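You operate a simulated robot arm through the tools that you are given. There is no shell and no other tool. Be economical: measure what you need, move in short steps, check, and stop when the job is done.

You run a simulated robot arm. Do the job below in one go: nothing can be reset, and whatever is moved stays where it is left.

JOB
Put the blue band green dryer tube on the top of the stock counter away on the blue bay of the side bench. Take the wide-thin silver pipe on the top of the stock counter and put it away on the top between the two grooves. Fetch the grey bung cap and set it on the back of the spray bench. Put one of the tall filter boxes from the top of the tool chest on the middle shelf of the panel bay. Fetch the grey mixer insert from the top of the tool chest and set it on the top behind the red groove. Push the seals drawer shut. Put the 40 pleated filter from the red bay of the side bench on the top of the tool chest and the 5 pleated filter on the pump bay of the side bench. The order is free. Set down upright: wide-thin silver pipe, tall filter box, pleated filter.

Only the result counts: the job must be done as asked and must still hold three seconds after the hand-in. Knocking over, shifting, dropping, spilling or breaking anything else fails it. Lids that push on must go on centred and level and be pressed home; caps that screw on are set level and turned clockwise until they are tight.

ROBOT AND FRAMES
A 7-joint arm with a two-finger gripper on a trunk, on a base that drives. Base frame: it is fixed to the floor where the robot stands at the start and does not move with it; the origin is under the middle of the robot, x ahead of it, y to its left, z up; the surface under the hand at the start is at about z = 0.86. Lengths are in m, angles in rad, forces in N, time in s.
With the tool pointing down near the work surface it reaches from about 0.3 to 0.74 m from the robot's upright axis, wherever it stands. Its first joint turns from -2.897 to 2.897 rad. Places, roughly: back of the spray bench [-1.9, -2.1, 0.9]; blue band green dryer tube (7x7x25 cm) [0.5, -0.1, 1]; blue bay of the side bench [0.6, -4.6, 0.8]; grey bung cap (6x6x6 cm) [0.7, -0.1, 0.9]; grey mixer insert [0, -6.75, 1]; middle shelf of the panel bay (22x42 cm) [0.7, -5.52, 1.24]; pleated filter [0.75, -6, 1]; pump bay of the side bench [0.6, -5.1, 0.8]; seals drawer [0.2, -6.7, 0.6]; tall filter box [-0.75, -7.25, 1]; top behind the red groove (59x13 cm) [0.7, -2.12, 0.86]; top between the two grooves [0.7, -2.7, 0.9]; top of the tool chest [-0.2, -7.1, 0.9]; wide-thin silver pipe [0.5, -0.25, 1]. Payload 2.94 kg.
Tool frame: the origin (TCP) lies between the finger pads and is the grasp point; the fingertips stand 0.03 m ahead of it; z points along the fingers, y is the line along which they close. The gripper opens to 0.138 m. The gripper's body begins 0.109 m behind the TCP.
Orientation is that of the tool frame in the base frame, as [roll, pitch, yaw] about the fixed x, y, z axes, in that order (R = Rz(yaw) Ry(pitch) Rx(roll)). With the fingers straight down and closing along the base's y, the tool's x points along the base's -x, its y along +y and its z along -z.

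CONTROLS
- The arm moves only by the tool move_arm. Its argument "increments" is a list that holds one entry, the list of rows, each a list of 7 numbers: the finger opening in m, from 0 to 0.138, then the shift along the tool's x, y, z in m, then the turn, a rotation vector about the tool's x, y, z in rad. In form: [[[jaw, dx, dy, dz, wx, wy, wz], ...]]. A call has 1 to 12 rows; each row is the pose to reach, as a shift and turn from the pose commanded when the call began, along the tool's axes at that moment. A row lasts 0.2 s, in which the tool goes at most 0.05 m and 0.15 rad; a call with a longer step from one row to the next is refused whole, and so is a gripper value outside its range. A pose out of reach is approached as far as the arm can. The call stops where the force on the tool passes 40 N (or 10 N more than at its start, if that is more) or the arm is blocked; 0.2 s more then pass. Each finger halts on what it meets, pressing with about 42 N; the grip force reading is that of the motor and also rises with nothing between the fingers. The clock runs only during rows and for 0.2 s after the last one: add rows that repeat a pose to give the fingers time. It gives the time, the measured TCP pose, the force on the tool (base axes), the opening and the grip force at its end, in the units of the frame above (readings bear some noise), with the torque about the TCP (base axes, N m) and any sound that the robot's microphone picked up.
- Cameras (640 x 400 px; columns grow to the right, rows downward): "scene" is now at [-0.0056, 0.1114, 1.5471]; the picture's right is [-0.30, -0.95, 0.00], its down [-0.67, 0.21, -0.71] and it looks along [0.68, -0.21, -0.70] (base axes); focal length 291 px, centre (320, 200). "wrist" rides on the gripper at [0.071, 0.019, -0.146] in the tool frame; the picture's right is [-0.26, 0.97, 0.00], its down [-0.85, -0.23, -0.48] and it looks along [-0.46, -0.12, 0.88] (tool axes); focal length 280 px, centre (320, 200). There is no depth. A picture from a camera that has moved, and an enlarged one, comes with that camera's place and axes in the base frame and with its lens.
- capture(camera): a new picture of that camera. The clock stands still meanwhile.
- move_column(by): slides the trunk up (or, below 0, down) by that many m; the arm and the scene camera ride with it, the base frame stays. It gives what a move gives, with no picture.
- roll_base(legs): drives the robot by 1 to 6 legs, each [ahead, left, turn to the left] in m, m and rad, along the robot's own axes; the way and the turn of a leg run together, so that a leg with both is an arc; at most 1.5 m and 3.142 rad a leg. The arm and the cameras ride along, it lands a little off, and it stops where it bumps. It gives what a move gives.
- head_to(pan, tilt): turns the head with the scene camera to pan (to the left, within 1.501 rad either way) and tilt (down, from -0.506 to 1.204), counted from straight ahead of the robot. It gives what a move gives.
- close_up(camera, box): a new picture of the part [left, top, right, bottom] of that camera's present view, enlarged. The clock stands still meanwhile.
- hand_in(): hands the job in; it is judged then, once.

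Go step by step. Nothing tells you exact positions but the pictures and the camera data: compare them with the known pose of the tool, close in by small moves and look again before you grip or let go. The budget is 217 turns and 202 pictures, counting those below and the enlarged ones. Unless the task says otherwise, let go and move clear before handing in.

The tools are called after "Emit:" as a command line: name --argument value ..., lists and objects as JSON in quotes. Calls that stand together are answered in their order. move_arm: Moves the arm, as the interface text tells. Its arguments: {"type":"object","properties":{"increments":{"type":"array","items":{"type":"array","items":{"type":"array","items":{"type":"number"}}}}},"required":["increments"]} The other tools are called the same way: move_column (by) slides the trunk up or down; roll_base (legs) drives the base; head_to (pan, tilt) turns the head that bears the scene camera; capture (camera) takes a picture; close_up (camera, box) takes an enlarged picture of a part of a camera's view; hand_in () hands the job in.

At the start:

```text
t: 0.0
tcp_pos: [0.3956, -0.1772, 1.1915]
tcp_rot: [3.141, 0.001, -3.14]
wrist_force: [-0.7, 0.8, 0.7]
torque: [-0.01, -0.02, -0.02]
grip_width: 0.1377
grip_force: 0.0
trunk travel left (down, up): [-0.4, 0.054]
robot x, y, heading: [0.0015, -0.0014, -0.003]
head pan, tilt: [-0.3, 0.778]
```

scene: 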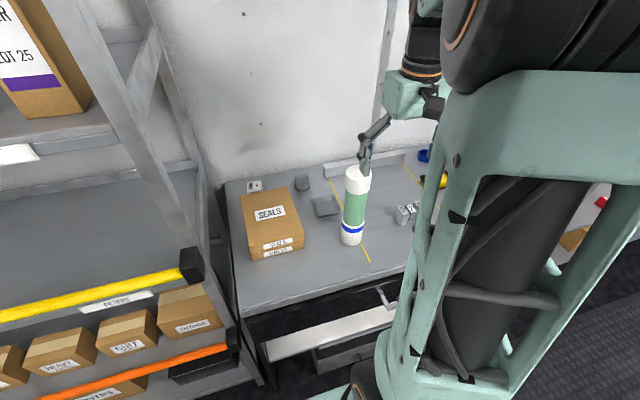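
wrist: 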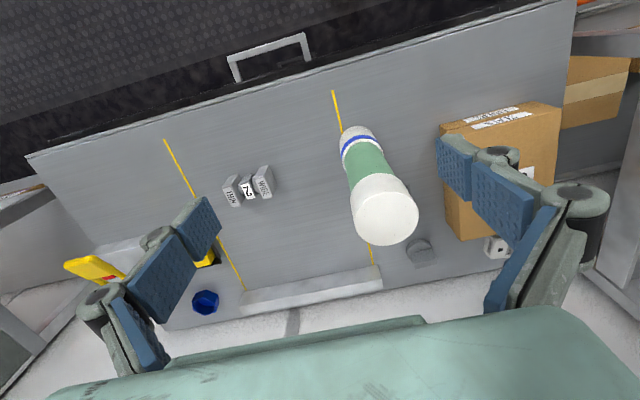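

I see the counter with the green dryer tube and three small labelled pieces (probably pipes); I'll take close looks before moving.

Emit:
close_up --camera "wrist" --box '[160, 120, 320, 220]'

Emit:
close_up --camera "wrist" --box '[320, 180, 560, 330]'

Emit:
close_up --camera "scene" --box '[220, 140, 460, 290]'

```text
4.00 times, centred on (240, 170) of wrist
camera zoom: at [0.323, -0.1589, 1.3364], right [0.26, 0.97, 0.0], down [0.85, -0.23, 0.48], along [0.46, -0.12, -0.88], focal length 1122 px, centre (640, 320)
```

zoom: 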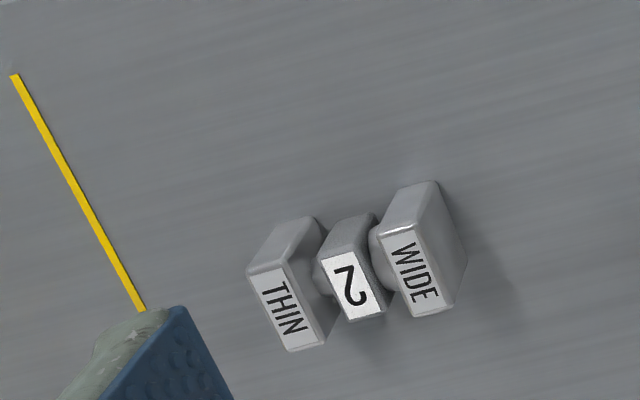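

```text
2.67 times, centred on (440, 255) of wrist
camera zoom: at [0.323, -0.1589, 1.3364], right [0.26, 0.97, 0.0], down [0.85, -0.23, 0.48], along [0.46, -0.12, -0.88], focal length 748 px, centre (0, 53)
```

zoom: 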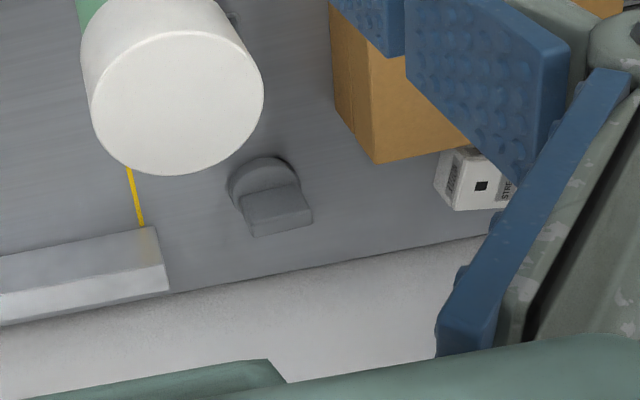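

```text
2.67 times, centred on (340, 215) of scene
camera zoom: at [-0.0056, 0.1114, 1.5471], right [-0.3, -0.95, 0.0], down [-0.67, 0.21, -0.71], along [0.68, -0.21, -0.7], focal length 777 px, centre (267, 160)
```

zoom: 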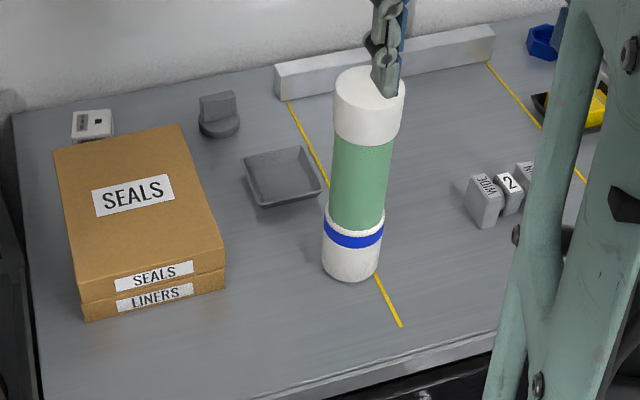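

The "pipe" looks like one piece with THIN / 2 / WIDE labelled parts around (0.50,-0.33). I'll move the hand over it at height to see it better, away from the tube.

Emit:
move_arm --increments '[[[0.137, 0, -0.045, 0, 0, 0, 0], [0.137, 0, -0.09, 0, 0, 0, 0], [0.137, 0, -0.135, 0.01, 0, 0, 0], [0.137, 0, -0.16, 0.05, 0, 0, 0], [0.137, 0, -0.16, 0.08, 0, 0, 0]]]'

Emit:
capture --camera "wrist"

Emit:
close_up --camera "scene" --box '[360, 160, 520, 260]'

```text
t: 1.2
tcp_pos: [0.3929, -0.3362, 1.11]
tcp_rot: [-3.141, 0.0, 3.141]
wrist_force: [-0.2, -0.4, -1.1]
torque: [0.02, 0.0, -0.04]
grip_width: 0.1371
grip_force: 0.1
trunk travel left (down, up): [-0.4, 0.054]
robot x, y, heading: [-0.0005, 0.0028, -0.003]
head pan, tilt: [-0.3, 0.778]
```

```text
196 pictures are left
camera wrist: at [0.3225, -0.3182, 1.2559], right [0.26, 0.97, 0.0], down [0.85, -0.23, 0.48], along [0.46, -0.12, -0.88], focal length 280 px, centre (320, 200)
```

wrist: 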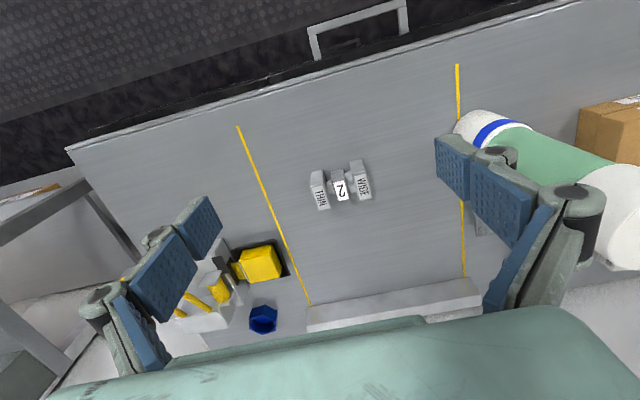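

```text
4.00 times, centred on (440, 210) of scene
camera zoom: at [-0.0055, 0.1113, 1.5471], right [-0.3, -0.95, 0.0], down [-0.67, 0.21, -0.71], along [0.68, -0.21, -0.7], focal length 1165 px, centre (-160, 160)
```

zoom: 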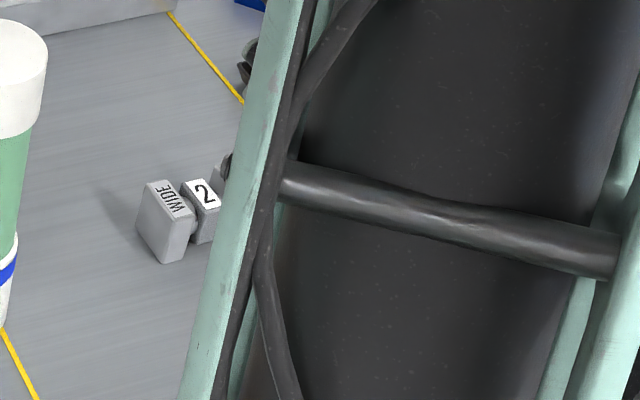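

The piece lies with its axis across y; I'll zoom in to understand its shape.

Emit:
close_up --camera "wrist" --box '[300, 145, 380, 225]'

Emit:
close_up --camera "wrist" --box '[100, 180, 320, 340]'

```text
5.00 times, centred on (340, 185) of wrist
camera zoom: at [0.3225, -0.3182, 1.2559], right [0.26, 0.97, 0.0], down [0.85, -0.23, 0.48], along [0.46, -0.12, -0.88], focal length 1402 px, centre (220, 275)
```

zoom: 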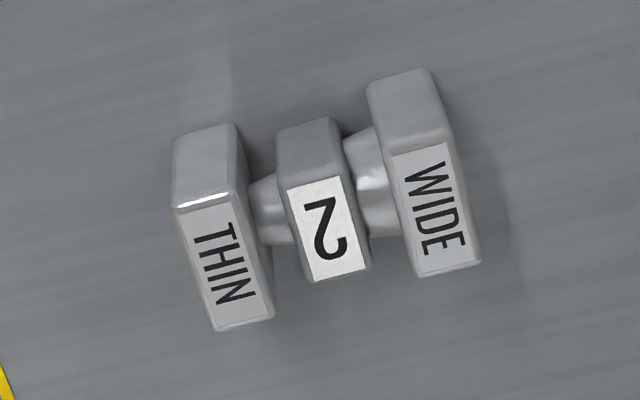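

```text
2.50 times, centred on (210, 260) of wrist
camera zoom: at [0.3225, -0.3182, 1.2559], right [0.26, 0.97, 0.0], down [0.85, -0.23, 0.48], along [0.46, -0.12, -0.88], focal length 701 px, centre (595, 50)
```

zoom: 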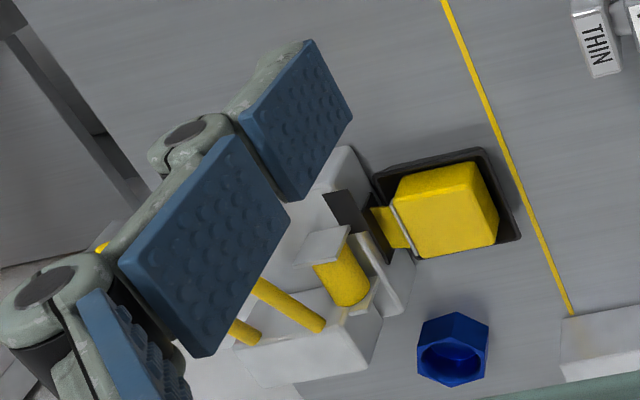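

The pipe lies with labels up, axis along y, centre about (0.502,-0.333), length ~8 cm. I'll go over it and grip it across its ends.

Emit:
move_arm --increments '[[[0.137, -0.04, 0.002, 0, 0, 0, 0], [0.137, -0.08, 0.002, 0, 0, 0, 0], [0.137, -0.109, 0.002, 0.02, 0, 0, 0], [0.137, -0.109, 0.002, 0.06, 0, 0, 0], [0.137, -0.109, 0.002, 0.1, 0, 0, 0]]]'

Emit:
capture --camera "wrist"

```text
t: 2.4
tcp_pos: [0.5031, -0.336, 1.0101]
tcp_rot: [3.141, 0.002, 3.14]
wrist_force: [0.5, 0.2, -0.6]
torque: [-0.02, 0.0, 0.0]
grip_width: 0.1369
grip_force: 0.1
trunk travel left (down, up): [-0.4, 0.054]
robot x, y, heading: [-0.0013, -0.0031, 0.002]
head pan, tilt: [-0.3, 0.778]
```

```text
192 pictures are left
camera wrist: at [0.431, -0.3174, 1.1554], right [0.26, 0.97, 0.0], down [0.85, -0.23, 0.48], along [0.46, -0.12, -0.88], focal length 280 px, centre (320, 200)
```

wrist: 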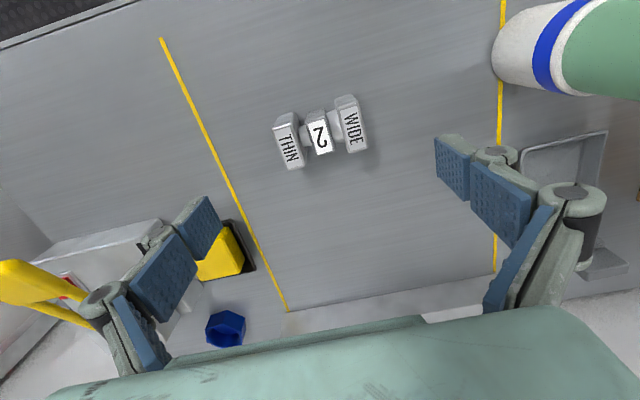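

Emit:
move_arm --increments '[[[0.12, 0.004, 0.001, 0.04, 0, 0, 0], [0.12, 0.004, 0.001, 0.08, 0, 0, 0], [0.12, 0.004, 0.001, 0.113, 0, 0, 0], [0.05, 0.004, 0.001, 0.113, 0, 0, 0], [0.05, 0.004, 0.001, 0.113, 0, 0, 0], [0.05, 0.004, 0.001, 0.113, 0, 0, 0], [0.05, 0.004, 0.001, 0.113, 0, 0, 0]]]'

Emit:
capture --camera "wrist"

```text
t: 4.0
tcp_pos: [0.4971, -0.3331, 0.8967]
tcp_rot: [3.141, 0.002, 3.14]
wrist_force: [-0.3, -1.6, 2.2]
torque: [-0.18, 0.03, 0.01]
grip_width: 0.0792
grip_force: 41.8
trunk travel left (down, up): [-0.4, 0.054]
robot x, y, heading: [0.0022, 0.0007, -0.004]
head pan, tilt: [-0.3, 0.778]
```

```text
191 pictures are left
camera wrist: at [0.4273, -0.3143, 1.0431], right [0.26, 0.96, 0.0], down [0.85, -0.23, 0.48], along [0.46, -0.12, -0.88], focal length 280 px, centre (320, 200)
```

wrist: 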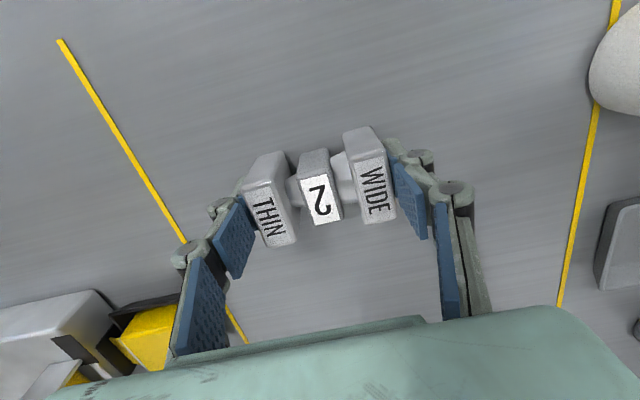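

Gripped (7.9 cm). I'll lift, retract, and look right along the travel route.

Emit:
move_arm --increments '[[[0.05, 0, 0, -0.04, 0, 0, 0], [0.05, 0, 0, -0.08, 0, 0, 0], [0.05, 0, 0, -0.13, 0, 0, 0], [0.05, 0.02, 0, -0.17, 0, 0, 0], [0.05, 0.06, 0, -0.2, 0, 0, 0], [0.05, 0.1, 0.04, -0.23, 0, 0, 0], [0.05, 0.12, 0.09, -0.25, 0, 0, 0], [0.05, 0.12, 0.13, -0.25, 0, 0, 0]]]'

Emit:
head_to --pan -1.3 --tilt 0.35

Emit:
capture --camera "scene"

Emit:
capture --camera "wrist"

```text
refused: row 6 steps farther than a row can; nothing moved
```

```text
t: 5.3
tcp_pos: [0.4993, -0.3315, 0.8975]
tcp_rot: [-3.141, 0.001, 3.141]
wrist_force: [0.7, -0.5, 1.5]
torque: [-0.16, 0.03, 0.01]
grip_width: 0.0792
grip_force: 42.3
trunk travel left (down, up): [-0.4, 0.054]
robot x, y, heading: [0.0013, -0.0005, 0.001]
head pan, tilt: [-1.3, 0.351]
```

```text
190 pictures are left
camera scene: at [-0.0588, 0.0459, 1.585], right [-0.96, -0.27, 0.0], down [-0.09, 0.33, -0.94], along [0.25, -0.9, -0.34], focal length 291 px, centre (320, 200)
```

scene: 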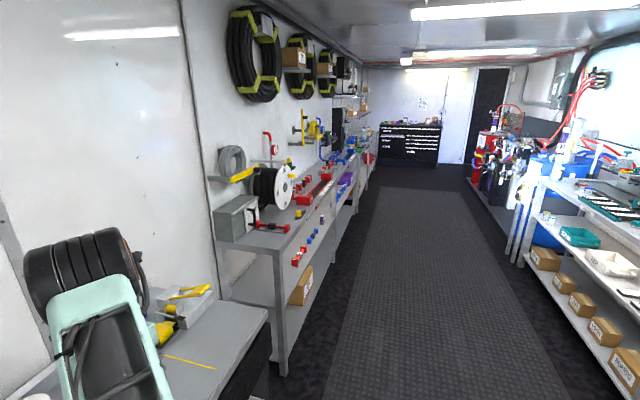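

```text
189 pictures are left
camera wrist: at [0.4275, -0.3141, 1.0431], right [0.26, 0.97, 0.0], down [0.85, -0.23, 0.48], along [0.46, -0.12, -0.88], focal length 280 px, centre (320, 200)
```

wrist: 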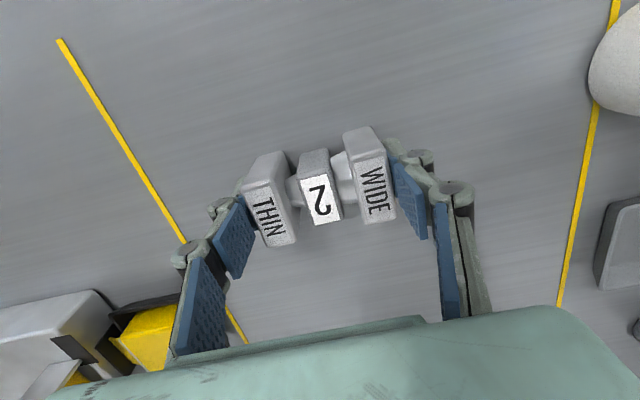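

The route is clear: bench along the left, corridor to the right. I'll lift and retract (with legal step sizes), then strafe right along the corridor.

Emit:
move_arm --increments '[[[0.05, 0, 0, -0.04, 0, 0, 0], [0.05, 0, 0, -0.08, 0, 0, 0], [0.05, 0, 0, -0.13, 0, 0, 0], [0.05, 0.02, 0, -0.17, 0, 0, 0], [0.05, 0.05, 0, -0.2, 0, 0, 0], [0.05, 0.08, 0.02, -0.23, 0, 0, 0], [0.05, 0.1, 0.05, -0.25, 0, 0, 0], [0.05, 0.12, 0.09, -0.25, 0, 0, 0], [0.05, 0.15, 0.13, -0.25, 0, 0, 0], [0.05, 0.15, 0.13, -0.25, 0, 0, 0]]]'

Emit:
roll_base --legs '[[-0.12, 0, 0], [0, -1.2, 0], [0, -1.2, 0]]'

Emit:
head_to --pan -0.3 --tilt 0.6

Emit:
capture --camera "scene"

Emit:
capture --camera "wrist"

```text
t: 7.5
tcp_pos: [0.3488, -0.2042, 1.1477]
tcp_rot: [-3.141, 0.001, -3.141]
wrist_force: [-0.4, 0.5, -1.4]
torque: [0.01, -0.03, 0.0]
grip_width: 0.0795
grip_force: 41.9
trunk travel left (down, up): [-0.4, 0.054]
robot x, y, heading: [0.0017, 0.0003, -0.002]
head pan, tilt: [-1.3, 0.351]
```

```text
t: 29.4
tcp_pos: [0.2332, -2.5924, 1.1477]
tcp_rot: [-3.14, 0.0, -3.132]
wrist_force: [0.6, -0.3, -1.1]
torque: [-0.03, -0.03, -0.04]
grip_width: 0.0791
grip_force: 41.8
trunk travel left (down, up): [-0.4, 0.054]
robot x, y, heading: [-0.1174, -2.3859, 0.011]
head pan, tilt: [-1.3, 0.351]
```

```text
t: 30.7
tcp_pos: [0.2328, -2.5916, 1.1477]
tcp_rot: [-3.14, -0.001, -3.132]
wrist_force: [-0.3, 0.3, -1.9]
torque: [-0.02, 0.01, -0.03]
grip_width: 0.079
grip_force: 41.9
trunk travel left (down, up): [-0.4, 0.054]
robot x, y, heading: [-0.1221, -2.3926, 0.01]
head pan, tilt: [-0.3, 0.6]
```

```text
188 pictures are left
camera scene: at [-0.1191, -2.2823, 1.5623], right [-0.29, -0.96, 0.0], down [-0.54, 0.16, -0.83], along [0.79, -0.24, -0.56], focal length 291 px, centre (320, 200)
```

scene: 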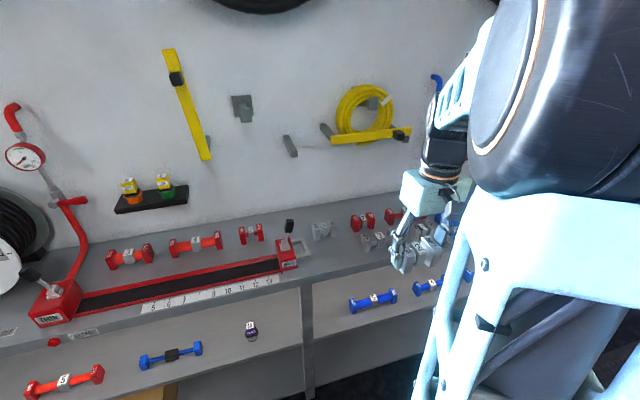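

```text
187 pictures are left
camera wrist: at [0.1619, -2.5742, 1.293], right [0.25, 0.97, 0.0], down [0.85, -0.22, 0.48], along [0.46, -0.12, -0.88], focal length 280 px, centre (320, 200)
```

wrist: 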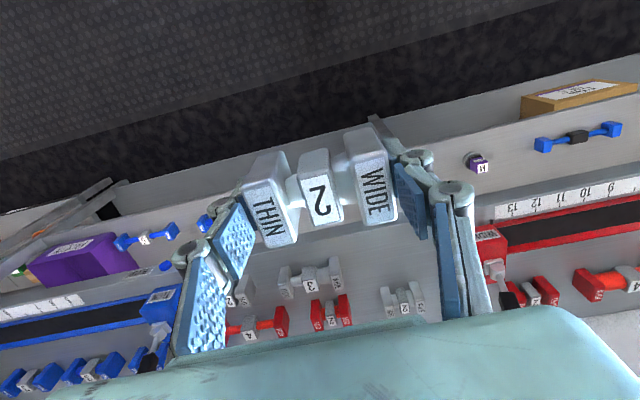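

This is the pipe bench: red groove left, blue groove right, silver pipes (lying, labels up) stored between them. I'll look closely at the area for a free spot.

Emit:
close_up --camera "scene" --box '[270, 180, 470, 310]'

Emit:
close_up --camera "wrist" --box '[200, 200, 520, 360]'

```text
3.08 times, centred on (370, 245) of scene
camera zoom: at [-0.1191, -2.2823, 1.5623], right [-0.29, -0.96, 0.0], down [-0.54, 0.16, -0.83], along [0.79, -0.24, -0.56], focal length 896 px, centre (166, 62)
```

zoom: 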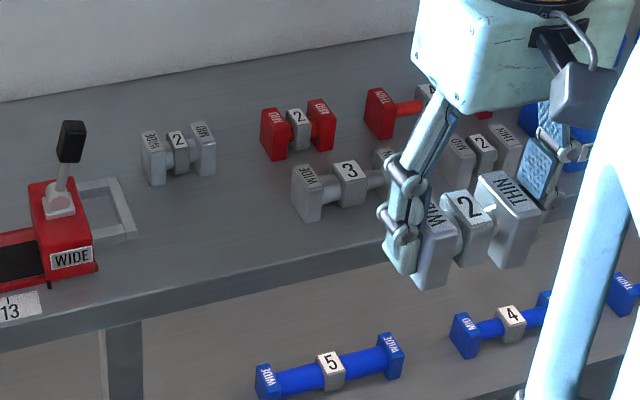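

```text
2.00 times, centred on (360, 280) of wrist
camera zoom: at [0.1619, -2.5742, 1.293], right [0.25, 0.97, 0.0], down [0.85, -0.22, 0.48], along [0.46, -0.12, -0.88], focal length 561 px, centre (240, 40)
```

zoom: 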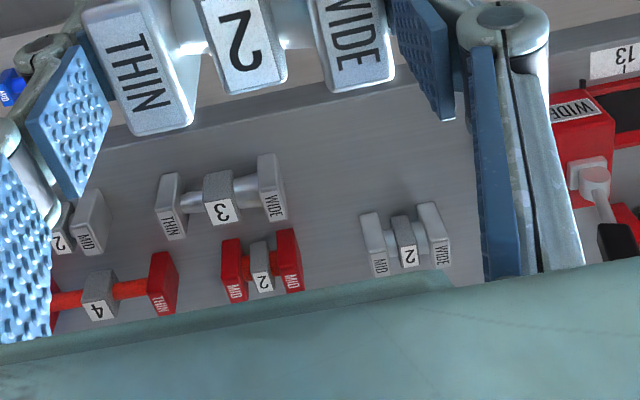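

Free spot at about (0.525,-2.545) between the red groove's end and the silver "3" pipe. I'll drive 0.1 ahead and hover over it.

Emit:
roll_base --legs '[[0.1, 0, 0]]'

Emit:
move_arm --increments '[[[0.05, -0.04, 0.02, 0, 0, 0, 0], [0.05, -0.08, 0.045, 0, 0, 0, 0], [0.05, -0.12, 0.045, 0.02, 0, 0, 0], [0.05, -0.16, 0.045, 0.04, 0, 0, 0], [0.05, -0.19, 0.045, 0.07, 0, 0, 0], [0.05, -0.19, 0.045, 0.11, 0, 0, 0], [0.05, -0.19, 0.045, 0.15, 0, 0, 0], [0.05, -0.19, 0.045, 0.15, 0, 0, 0]]]'

Emit:
capture --camera "wrist"

Emit:
capture --camera "scene"

```text
t: 31.8
tcp_pos: [0.3328, -2.5921, 1.147]
tcp_rot: [3.141, -0.001, -3.132]
wrist_force: [0.2, -0.2, -1.8]
torque: [0.01, 0.05, 0.01]
grip_width: 0.0789
grip_force: 41.3
trunk travel left (down, up): [-0.4, 0.054]
robot x, y, heading: [-0.0194, -2.3878, 0.007]
head pan, tilt: [-0.3, 0.6]
```

```text
t: 33.6
tcp_pos: [0.5251, -2.5452, 0.9979]
tcp_rot: [-3.141, 0.001, -3.132]
wrist_force: [0.2, 0.0, -1.7]
torque: [-0.01, 0.03, 0.02]
grip_width: 0.0792
grip_force: 41.7
trunk travel left (down, up): [-0.4, 0.054]
robot x, y, heading: [-0.0171, -2.3908, 0.008]
head pan, tilt: [-0.3, 0.6]
```

```text
184 pictures are left
camera wrist: at [0.4526, -2.528, 1.1438], right [0.25, 0.97, 0.0], down [0.85, -0.22, 0.48], along [0.46, -0.12, -0.88], focal length 280 px, centre (320, 200)
```

wrist: 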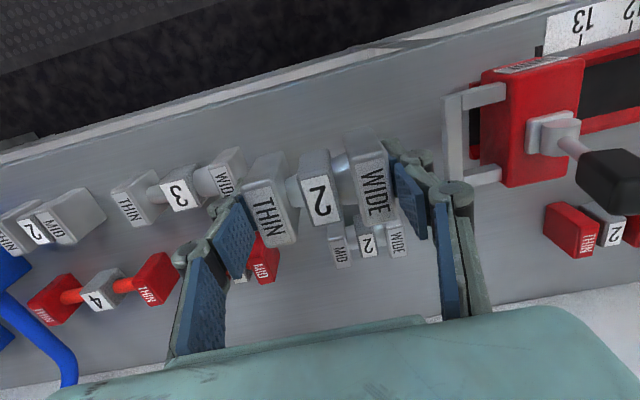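

```text
183 pictures are left
camera scene: at [-0.019, -2.2812, 1.5623], right [-0.29, -0.96, 0.0], down [-0.54, 0.16, -0.82], along [0.79, -0.24, -0.57], focal length 291 px, centre (320, 200)
```

scene: 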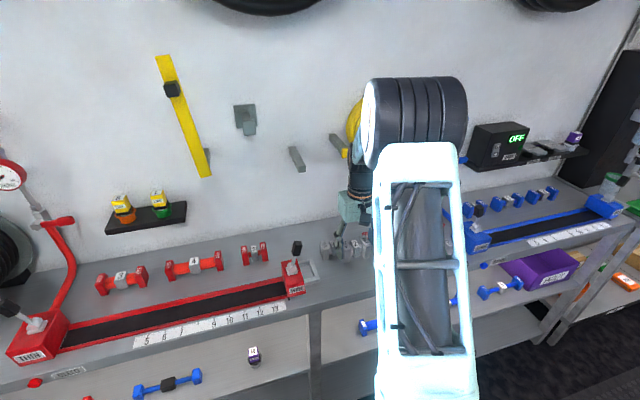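

Spot is clear; lowering with a small shift left, then releasing with a limited opening.

Emit:
move_arm --increments '[[[0.05, 0, 0.012, 0.04, 0, 0, 0], [0.05, 0, 0.012, 0.08, 0, 0, 0], [0.05, 0, 0.012, 0.099, 0, 0, 0], [0.05, 0, 0.012, 0.1, 0, 0, 0], [0.1, 0, 0.012, 0.1, 0, 0, 0], [0.1, 0, 0.012, 0.1, 0, 0, 0], [0.1, 0, 0.012, 0.1, 0, 0, 0], [0.1, 0, 0.012, 0.06, 0, 0, 0], [0.1, 0, 0.012, 0.02, 0, 0, 0], [0.1, 0, 0.012, -0.03, 0, 0, 0], [0.1, 0, 0.012, -0.08, 0, 0, 0]]]'

Emit:
capture --camera "wrist"

```text
t: 36.0
tcp_pos: [0.5214, -2.5321, 1.0786]
tcp_rot: [3.141, -0.001, -3.132]
wrist_force: [-0.3, -0.7, 0.2]
torque: [0.03, 0.01, 0.0]
grip_width: 0.0998
grip_force: 0.0
trunk travel left (down, up): [-0.4, 0.054]
robot x, y, heading: [-0.0185, -2.3901, 0.008]
head pan, tilt: [-0.3, 0.6]
```

```text
182 pictures are left
camera wrist: at [0.4493, -2.5156, 1.225], right [0.25, 0.97, 0.0], down [0.85, -0.22, 0.48], along [0.46, -0.12, -0.88], focal length 280 px, centre (320, 200)
```

wrist: 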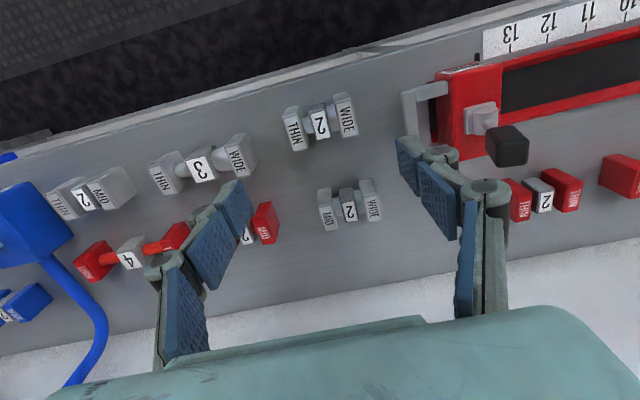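

Pipe placed well. Now retract, and drive back for the bung cap.

Emit:
move_arm --increments '[[[0.1, 0.04, 0, -0.04, 0, 0, 0], [0.1, 0.08, 0, -0.08, 0, 0, 0], [0.1, 0.12, 0, -0.1, 0, 0, 0], [0.137, 0.16, 0, -0.12, 0, 0, 0], [0.137, 0.18, 0, -0.12, 0, 0, 0]]]'

Emit:
roll_base --legs '[[-0.1, 0, 0], [0, 1.2, 0], [0, 1.16, 0]]'

Emit:
head_to --pan 0.0 --tilt 0.6

Emit:
capture --camera "scene"

Emit:
capture --camera "wrist"

```text
refused: row 1 steps farther than a row can; nothing moved
```

```text
t: 57.6
tcp_pos: [0.3677, -0.1631, 1.0788]
tcp_rot: [3.141, 0.0, -3.116]
wrist_force: [0.8, 0.1, -0.2]
torque: [0.01, -0.01, -0.01]
grip_width: 0.1
grip_force: 0.0
trunk travel left (down, up): [-0.4, 0.054]
robot x, y, heading: [-0.1736, -0.0285, 0.026]
head pan, tilt: [-0.3, 0.6]
```

```text
t: 58.4
tcp_pos: [0.367, -0.1619, 1.0781]
tcp_rot: [-3.141, 0.0, -3.115]
wrist_force: [-0.3, -0.2, -0.4]
torque: [-0.01, -0.02, -0.04]
grip_width: 0.1002
grip_force: 0.0
trunk travel left (down, up): [-0.4, 0.054]
robot x, y, heading: [-0.1765, -0.0264, 0.026]
head pan, tilt: [0.0, 0.6]
```

```text
181 pictures are left
camera scene: at [-0.1738, 0.1065, 1.5623], right [0.02, -1.0, 0.0], down [-0.56, -0.01, -0.83], along [0.82, 0.02, -0.56], focal length 291 px, centre (320, 200)
```

scene: 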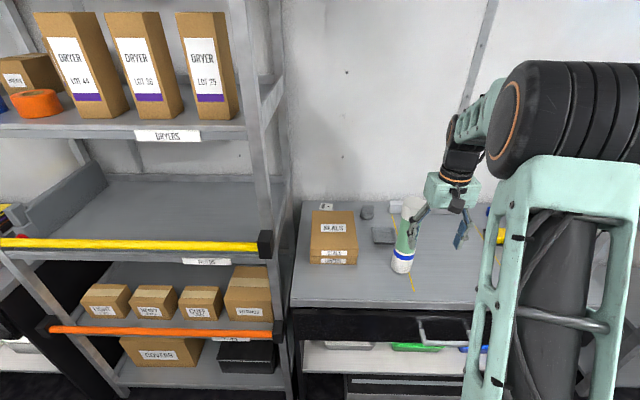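

```text
180 pictures are left
camera wrist: at [0.2958, -0.1462, 1.2244], right [0.24, 0.97, 0.0], down [0.85, -0.21, 0.48], along [0.46, -0.11, -0.88], focal length 280 px, centre (320, 200)
```

wrist: 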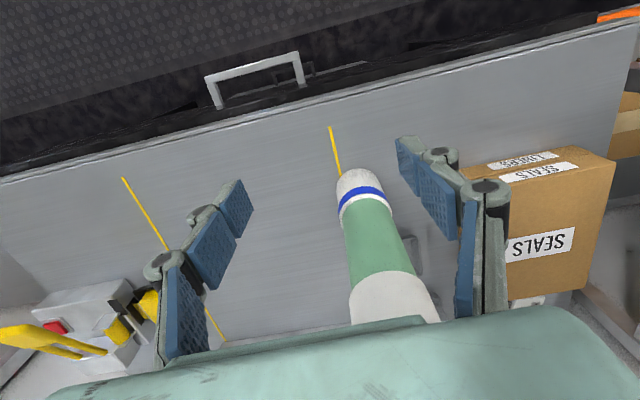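

The base moved while the arm was only slightly up, but nothing was touched. I'll take the tube first (cap last); before choosing its grip, raise the arm and glance at the side bench far away.

Emit:
move_arm --increments '[[[0.137, 0, 0, -0.04, 0, 0, 0], [0.137, 0, 0, -0.08, 0, 0, 0], [0.137, 0, 0, -0.1, 0, 0, 0]]]'

Emit:
head_to --pan -1.35 --tilt 0.15

Emit:
close_up --camera "scene" --box '[280, 120, 440, 220]'

```text
t: 59.2
tcp_pos: [0.3678, -0.1639, 1.1788]
tcp_rot: [-3.141, 0.0, -3.115]
wrist_force: [0.6, -0.6, 0.5]
torque: [-0.04, -0.01, -0.03]
grip_width: 0.137
grip_force: 0.0
trunk travel left (down, up): [-0.4, 0.054]
robot x, y, heading: [-0.1742, -0.0284, 0.024]
head pan, tilt: [0.0, 0.6]
```

```text
t: 60.7
tcp_pos: [0.3669, -0.163, 1.1778]
tcp_rot: [-3.141, -0.001, -3.116]
wrist_force: [0.4, 0.2, 0.1]
torque: [-0.02, 0.01, 0.0]
grip_width: 0.1374
grip_force: 0.1
trunk travel left (down, up): [-0.4, 0.054]
robot x, y, heading: [-0.1756, -0.0299, 0.03]
head pan, tilt: [-1.349, 0.15]
```

```text
4.00 times, centred on (360, 170) of scene
camera zoom: at [-0.2394, 0.0144, 1.6037], right [-0.97, -0.25, 0.0], down [-0.04, 0.15, -0.99], along [0.24, -0.96, -0.15], focal length 1165 px, centre (160, 320)
```

zoom: 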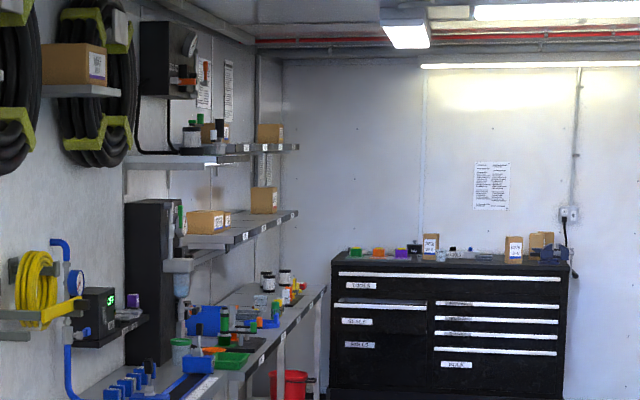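

Emit:
capture --camera "wrist"

Emit:
head_to --pan 0.0 --tilt 0.6

Emit:
close_up --camera "scene" --box '[280, 160, 520, 310]'

```text
178 pictures are left
camera wrist: at [0.2953, -0.1464, 1.3233], right [0.24, 0.97, 0.0], down [0.85, -0.21, 0.48], along [0.46, -0.11, -0.88], focal length 280 px, centre (320, 200)
```

wrist: 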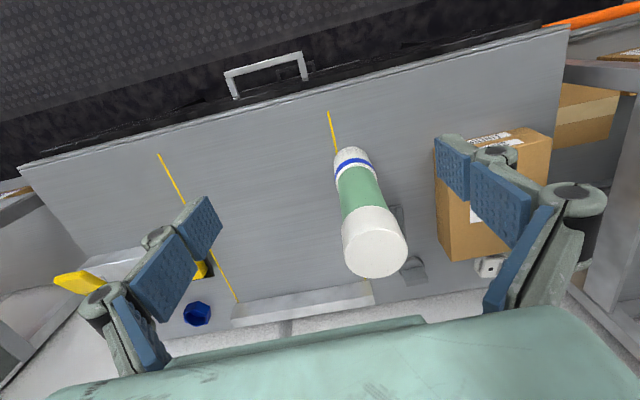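

```text
t: 62.2
tcp_pos: [0.3678, -0.164, 1.1781]
tcp_rot: [-3.141, -0.001, -3.115]
wrist_force: [0.2, -0.4, -0.6]
torque: [0.0, 0.01, 0.0]
grip_width: 0.137
grip_force: 0.0
trunk travel left (down, up): [-0.4, 0.054]
robot x, y, heading: [-0.1728, -0.0278, 0.033]
head pan, tilt: [0.0, 0.6]
```

```text
2.67 times, centred on (400, 235) of scene
camera zoom: at [-0.1738, 0.1065, 1.5623], right [0.03, -1.0, 0.0], down [-0.56, -0.01, -0.83], along [0.82, 0.02, -0.56], focal length 777 px, centre (107, 107)
```

zoom: 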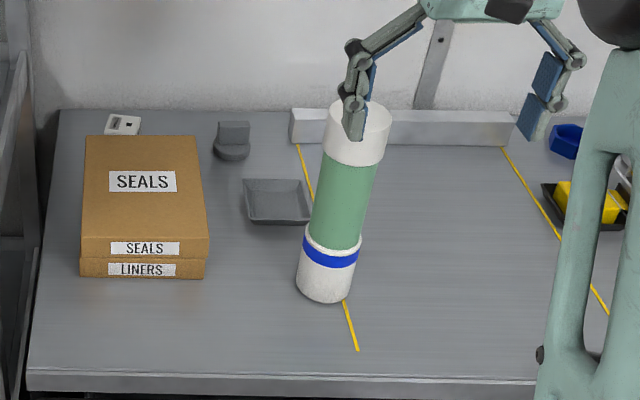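

Tube axis at about (0.478,-0.137). I'll hover over it and check.

Emit:
move_arm --increments '[[[0.137, -0.04, 0.01, 0, 0, 0, 0], [0.137, -0.08, 0.024, 0, 0, 0, 0], [0.137, -0.11, 0.024, 0, 0, 0, 0], [0.137, -0.11, 0.024, 0, 0, 0, 0]]]'

Emit:
capture --camera "wrist"

Emit:
close_up --camera "scene" --box '[320, 120, 560, 300]'

```text
t: 63.2
tcp_pos: [0.4774, -0.1337, 1.1781]
tcp_rot: [3.141, 0.001, -3.114]
wrist_force: [0.3, 0.1, 0.2]
torque: [0.0, 0.03, 0.03]
grip_width: 0.1369
grip_force: 0.0
trunk travel left (down, up): [-0.4, 0.054]
robot x, y, heading: [-0.1775, -0.0278, 0.026]
head pan, tilt: [0.0, 0.6]
```

```text
176 pictures are left
camera wrist: at [0.4052, -0.1178, 1.3239], right [0.24, 0.97, 0.0], down [0.85, -0.21, 0.48], along [0.46, -0.11, -0.88], focal length 280 px, centre (320, 200)
```

wrist: 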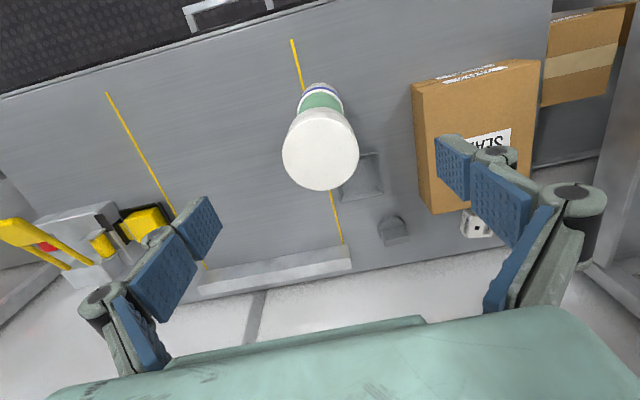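

```text
2.22 times, centred on (440, 210) of scene
camera zoom: at [-0.1741, 0.1066, 1.5623], right [0.03, -1.0, 0.0], down [-0.56, -0.01, -0.83], along [0.82, 0.02, -0.56], focal length 647 px, centre (53, 178)
```

zoom: 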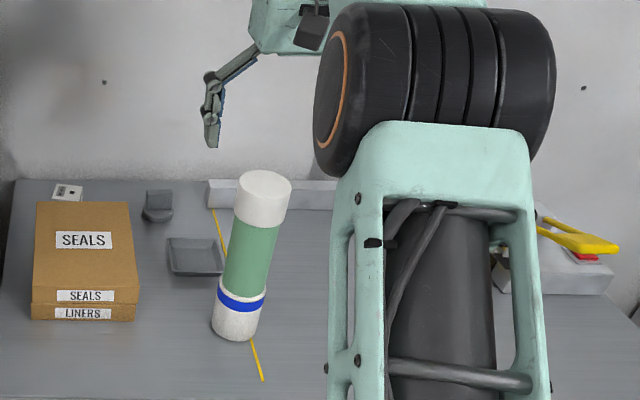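

Centred. Descend along the tube's top and grip.

Emit:
move_arm --increments '[[[0.137, 0.003, 0, 0.04, 0, 0, 0], [0.137, 0.003, 0, 0.08, 0, 0, 0], [0.137, 0.003, 0, 0.12, 0, 0, 0], [0.045, 0.003, 0, 0.123, 0, 0, 0], [0.045, 0.003, 0, 0.123, 0, 0, 0], [0.045, 0.003, 0, 0.123, 0, 0, 0], [0.045, 0.003, 0, 0.123, 0, 0, 0], [0.045, 0.003, 0, 0.123, 0, 0, 0]]]'

Emit:
capture --camera "wrist"

```text
t: 65.0
tcp_pos: [0.476, -0.1358, 1.0554]
tcp_rot: [3.141, 0.001, -3.115]
wrist_force: [-0.6, 0.6, -0.1]
torque: [0.11, 0.0, 0.0]
grip_width: 0.0583
grip_force: 41.8
trunk travel left (down, up): [-0.4, 0.054]
robot x, y, heading: [-0.1782, -0.0305, 0.026]
head pan, tilt: [0.0, 0.6]
```

```text
174 pictures are left
camera wrist: at [0.404, -0.1198, 1.2019], right [0.24, 0.97, 0.0], down [0.85, -0.21, 0.48], along [0.46, -0.11, -0.88], focal length 280 px, centre (320, 200)
```

wrist: 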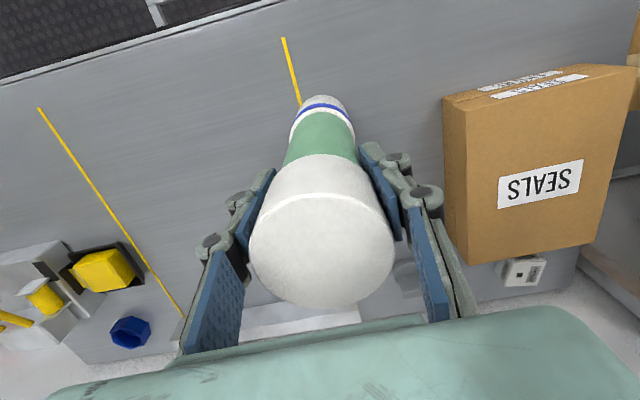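

Gripped. Lift, retract near the body, and strafe to the blue bay.

Emit:
move_arm --increments '[[[0.045, 0, 0, -0.04, 0, 0, 0], [0.045, 0, 0, -0.08, 0, 0, 0], [0.045, 0, 0, -0.12, 0, 0, 0], [0.045, 0.02, 0, -0.16, 0, 0, 0], [0.045, 0.06, 0, -0.16, 0, 0, 0], [0.045, 0.1, 0, -0.16, 0, 0, 0], [0.045, 0.14, 0, -0.16, 0, 0, 0], [0.045, 0.17, 0, -0.16, 0, 0, 0]]]'

Emit:
close_up --camera "scene" --box '[280, 120, 520, 300]'

```text
t: 66.8
tcp_pos: [0.3043, -0.1419, 1.2182]
tcp_rot: [-3.141, 0.0, -3.114]
wrist_force: [0.0, 0.5, -4.3]
torque: [0.0, 0.02, 0.01]
grip_width: 0.0586
grip_force: 41.5
trunk travel left (down, up): [-0.4, 0.054]
robot x, y, heading: [-0.1796, -0.0282, 0.03]
head pan, tilt: [0.0, 0.6]
```

```text
2.22 times, centred on (400, 210) of scene
camera zoom: at [-0.1742, 0.1065, 1.5623], right [0.03, -1.0, 0.0], down [-0.56, -0.01, -0.83], along [0.82, 0.02, -0.56], focal length 647 px, centre (142, 178)
```

zoom: 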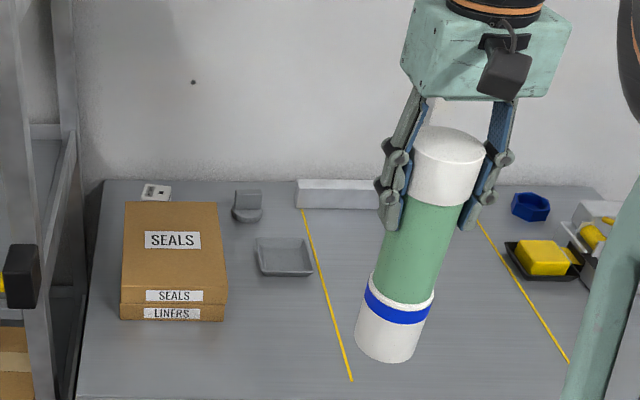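

Held securely. Drive toward the side bench in stages.

Emit:
roll_base --legs '[[0.03, 0, -0.028], [0, -1.5, 0], [0, -1.5, 0]]'

Emit:
head_to --pan -0.9 --tilt 0.45

Emit:
capture --camera "scene"

```text
t: 93.5
tcp_pos: [0.33, -3.1557, 1.2171]
tcp_rot: [3.142, 0.0, -3.124]
wrist_force: [-0.6, -0.1, -2.6]
torque: [0.01, 0.03, -0.04]
grip_width: 0.0586
grip_force: 41.8
trunk travel left (down, up): [-0.4, 0.054]
robot x, y, heading: [-0.1479, -3.0425, 0.018]
head pan, tilt: [0.0, 0.6]
```

```text
t: 94.7
tcp_pos: [0.3298, -3.1554, 1.2191]
tcp_rot: [3.14, 0.0, -3.123]
wrist_force: [-0.8, 1.5, -4.0]
torque: [-0.01, 0.03, 0.0]
grip_width: 0.0585
grip_force: 42.2
trunk travel left (down, up): [-0.4, 0.054]
robot x, y, heading: [-0.1493, -3.0454, 0.018]
head pan, tilt: [-0.901, 0.45]
```

```text
172 pictures are left
camera scene: at [-0.1764, -2.977, 1.5758], right [-0.77, -0.64, 0.0], down [-0.28, 0.34, -0.9], along [0.57, -0.7, -0.44], focal length 291 px, centre (320, 200)
```

scene: 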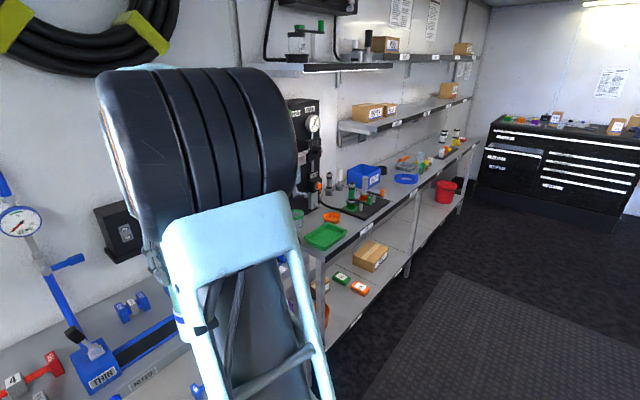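

Emit:
roll_base --legs '[[0, 0, -0.018], [0, -1.35, 0]]'

Emit:
head_to --pan -0.2 --tilt 0.6

Emit:
capture --camera "scene"

Emit:
capture --camera "wrist"

```text
t: 107.0
tcp_pos: [0.3195, -4.5057, 1.2168]
tcp_rot: [-3.142, 0.001, 3.133]
wrist_force: [0.0, 0.8, -3.6]
torque: [0.0, 0.01, -0.02]
grip_width: 0.0586
grip_force: 41.6
trunk travel left (down, up): [-0.4, 0.054]
robot x, y, heading: [-0.1555, -4.3774, -0.007]
head pan, tilt: [-0.901, 0.45]
```

```text
t: 108.0
tcp_pos: [0.3201, -4.5054, 1.2189]
tcp_rot: [-3.14, 0.0, 3.133]
wrist_force: [0.8, -0.3, -4.0]
torque: [0.01, 0.03, 0.01]
grip_width: 0.0586
grip_force: 42.3
trunk travel left (down, up): [-0.4, 0.054]
robot x, y, heading: [-0.1551, -4.3751, -0.005]
head pan, tilt: [-0.201, 0.6]
```

```text
171 pictures are left
camera scene: at [-0.1509, -4.26, 1.5623], right [-0.21, -0.98, 0.0], down [-0.55, 0.12, -0.82], along [0.81, -0.17, -0.57], focal length 291 px, centre (320, 200)
```

scene: 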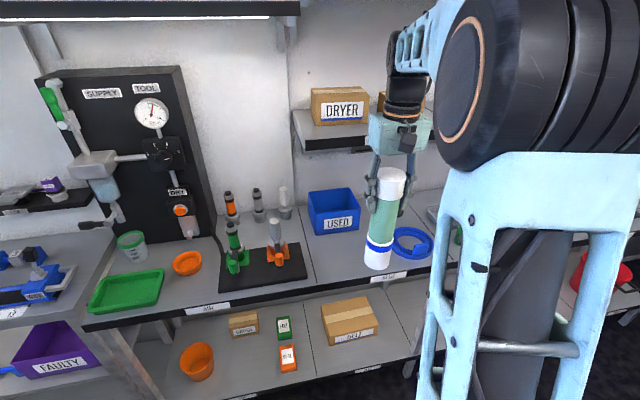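

```text
170 pictures are left
camera wrist: at [0.2493, -4.487, 1.363], right [0.27, 0.96, 0.0], down [0.85, -0.24, 0.48], along [0.46, -0.13, -0.88], focal length 280 px, centre (320, 200)
```

wrist: 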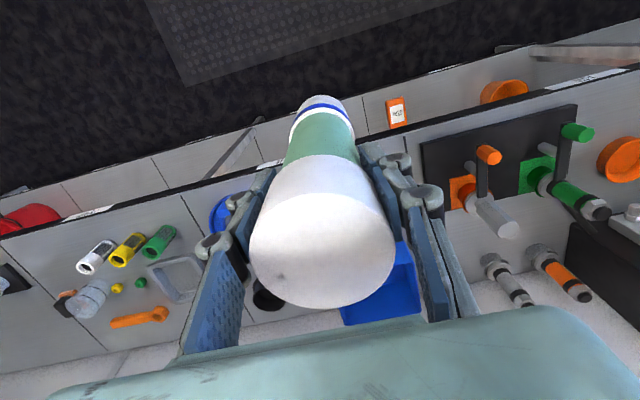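

Emit:
close_up --camera "scene" --box '[280, 170, 480, 300]'

Emit:
close_up --camera "scene" --box '[80, 170, 320, 330]'

Emit:
head_to --pan -0.9 --tilt 0.6

Emit:
capture --camera "scene"

```text
3.08 times, centred on (380, 235) of scene
camera zoom: at [-0.1509, -4.26, 1.5623], right [-0.21, -0.98, 0.0], down [-0.55, 0.12, -0.82], along [0.81, -0.17, -0.57], focal length 896 px, centre (135, 92)
```

zoom: 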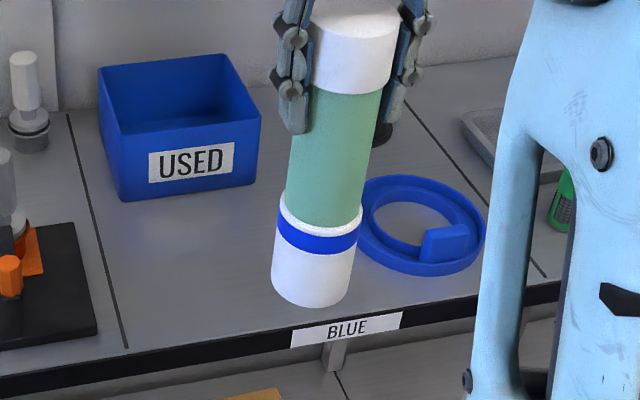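

```text
2.50 times, centred on (200, 250) of scene
camera zoom: at [-0.1509, -4.26, 1.5623], right [-0.21, -0.98, 0.0], down [-0.55, 0.12, -0.82], along [0.81, -0.17, -0.57], focal length 728 px, centre (620, 75)
```

zoom: 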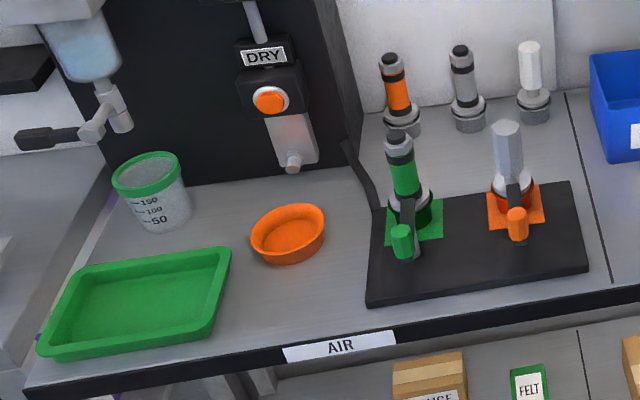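

```text
t: 109.1
tcp_pos: [0.3209, -4.507, 1.2188]
tcp_rot: [-3.141, 0.0, 3.131]
wrist_force: [-0.3, -0.3, -3.7]
torque: [0.02, 0.04, -0.02]
grip_width: 0.0589
grip_force: 42.4
trunk travel left (down, up): [-0.4, 0.054]
robot x, y, heading: [-0.1565, -4.3769, -0.01]
head pan, tilt: [-0.901, 0.6]
```

```text
167 pictures are left
camera scene: at [-0.1829, -4.3113, 1.5623], right [-0.79, -0.62, 0.0], down [-0.35, 0.45, -0.82], along [0.51, -0.65, -0.57], focal length 291 px, centre (320, 200)
```

scene: 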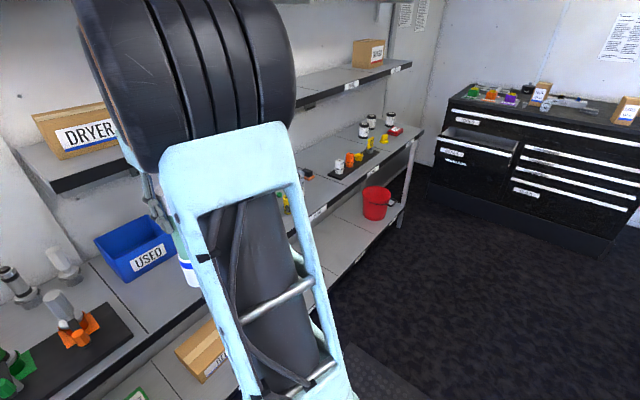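

The BLUE bay spans y≈-4.37…-4.83; free spot in front of the USED bin at about (0.49,-4.51). Drive 0.1 ahead and lower toward it.

Emit:
roll_base --legs '[[0.1, 0, 0]]'

Emit:
move_arm --increments '[[[0.045, -0.035, 0, 0, 0, 0, 0], [0.045, -0.068, 0, 0.02, 0, 0, 0], [0.045, -0.068, 0, 0.06, 0, 0, 0], [0.045, -0.068, 0, 0.1, 0, 0, 0], [0.045, -0.068, 0, 0.12, 0, 0, 0]]]'

Emit:
head_to --pan -0.2 --tilt 0.7

Emit:
capture --camera "scene"

Emit:
capture --camera "wrist"

```text
t: 110.3
tcp_pos: [0.4207, -4.5049, 1.2162]
tcp_rot: [-3.14, 0.0, 3.134]
wrist_force: [0.4, 0.3, -3.4]
torque: [0.02, 0.04, -0.05]
grip_width: 0.0586
grip_force: 41.8
trunk travel left (down, up): [-0.4, 0.054]
robot x, y, heading: [-0.0537, -4.3786, -0.002]
head pan, tilt: [-0.901, 0.6]
```

```text
t: 111.5
tcp_pos: [0.4875, -4.5047, 1.0963]
tcp_rot: [-3.14, 0.001, 3.135]
wrist_force: [0.4, 0.0, -4.2]
torque: [0.01, 0.04, 0.0]
grip_width: 0.0587
grip_force: 42.4
trunk travel left (down, up): [-0.4, 0.054]
robot x, y, heading: [-0.0578, -4.3781, -0.006]
head pan, tilt: [-0.901, 0.6]
```

```text
t: 112.5
tcp_pos: [0.4872, -4.5058, 1.097]
tcp_rot: [-3.141, 0.0, 3.134]
wrist_force: [0.1, 1.3, -3.1]
torque: [0.0, 0.03, 0.0]
grip_width: 0.0587
grip_force: 42.0
trunk travel left (down, up): [-0.4, 0.054]
robot x, y, heading: [-0.0582, -4.3808, -0.007]
head pan, tilt: [-0.201, 0.7]
```

```text
166 pictures are left
camera scene: at [-0.0559, -4.2601, 1.5536], right [-0.21, -0.98, 0.0], down [-0.63, 0.13, -0.76], along [0.75, -0.16, -0.64], focal length 291 px, centre (320, 200)
```

scene: 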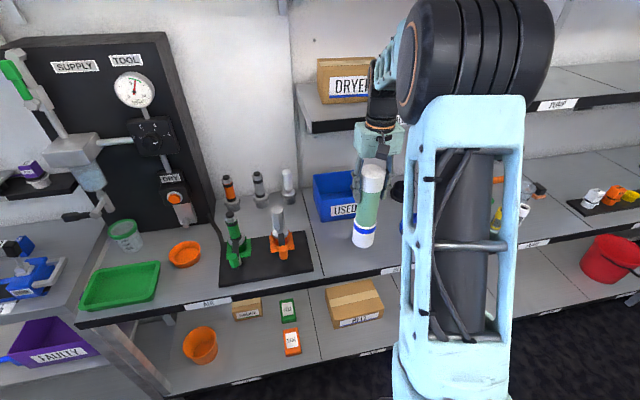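

```text
165 pictures are left
camera wrist: at [0.4162, -4.4868, 1.2427], right [0.27, 0.96, 0.0], down [0.85, -0.24, 0.48], along [0.46, -0.13, -0.88], focal length 280 px, centre (320, 200)
```

wrist: 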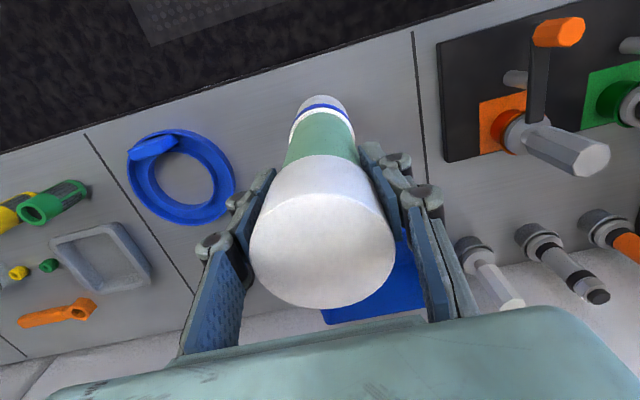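

Emit:
move_arm --increments '[[[0.045, -0.002, 0, 0.02, 0, 0, 0], [0.045, -0.002, 0, 0.03, 0, 0, 0], [0.045, -0.002, 0, 0.036, 0, 0, 0], [0.045, -0.002, 0, 0.039, 0, 0, 0], [0.045, -0.002, 0, 0.042, 0, 0, 0]]]'

Emit:
close_up --camera "scene" --box '[310, 150, 430, 260]'

```text
t: 113.7
tcp_pos: [0.488, -4.5054, 1.0547]
tcp_rot: [-3.14, -0.002, 3.136]
wrist_force: [-0.3, 0.9, -4.2]
torque: [-0.06, -0.03, -0.02]
grip_width: 0.0586
grip_force: 42.2
trunk travel left (down, up): [-0.4, 0.054]
robot x, y, heading: [-0.0536, -4.3811, -0.013]
head pan, tilt: [-0.201, 0.7]
```

```text
3.64 times, centred on (370, 205) of scene
camera zoom: at [-0.0559, -4.26, 1.5536], right [-0.21, -0.98, 0.0], down [-0.63, 0.13, -0.76], along [0.75, -0.16, -0.64], focal length 1059 px, centre (138, 182)
```

zoom: 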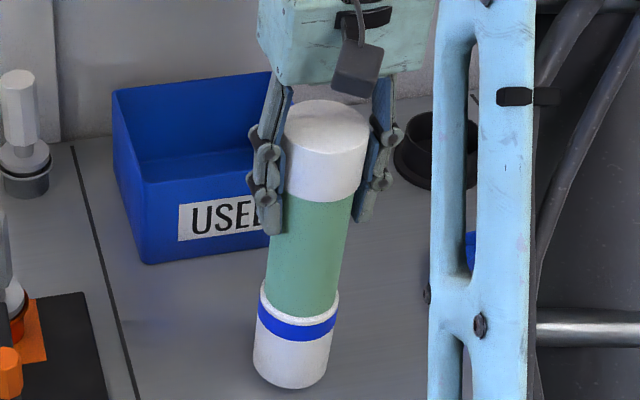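

Emit:
move_arm --increments '[[[0.045, 0, 0, 0.004, 0, 0, 0], [0.045, 0, 0, 0.008, 0, 0, 0], [0.045, 0, 0, 0.012, 0, 0, 0], [0.045, 0, 0, 0.016, 0, 0, 0], [0.045, 0, 0, 0.02, 0, 0, 0], [0.045, 0, 0, 0.024, 0, 0, 0], [0.045, 0, 0, 0.028, 0, 0, 0]]]'

```text
t: 115.3
tcp_pos: [0.4864, -4.5069, 1.0297]
tcp_rot: [-3.14, 0.004, 3.135]
wrist_force: [-1.6, 4.1, 28.0]
torque: [-0.25, 0.54, -0.06]
grip_width: 0.0581
grip_force: 41.4
trunk travel left (down, up): [-0.4, 0.054]
robot x, y, heading: [-0.0566, -4.377, -0.006]
head pan, tilt: [-0.201, 0.7]
```

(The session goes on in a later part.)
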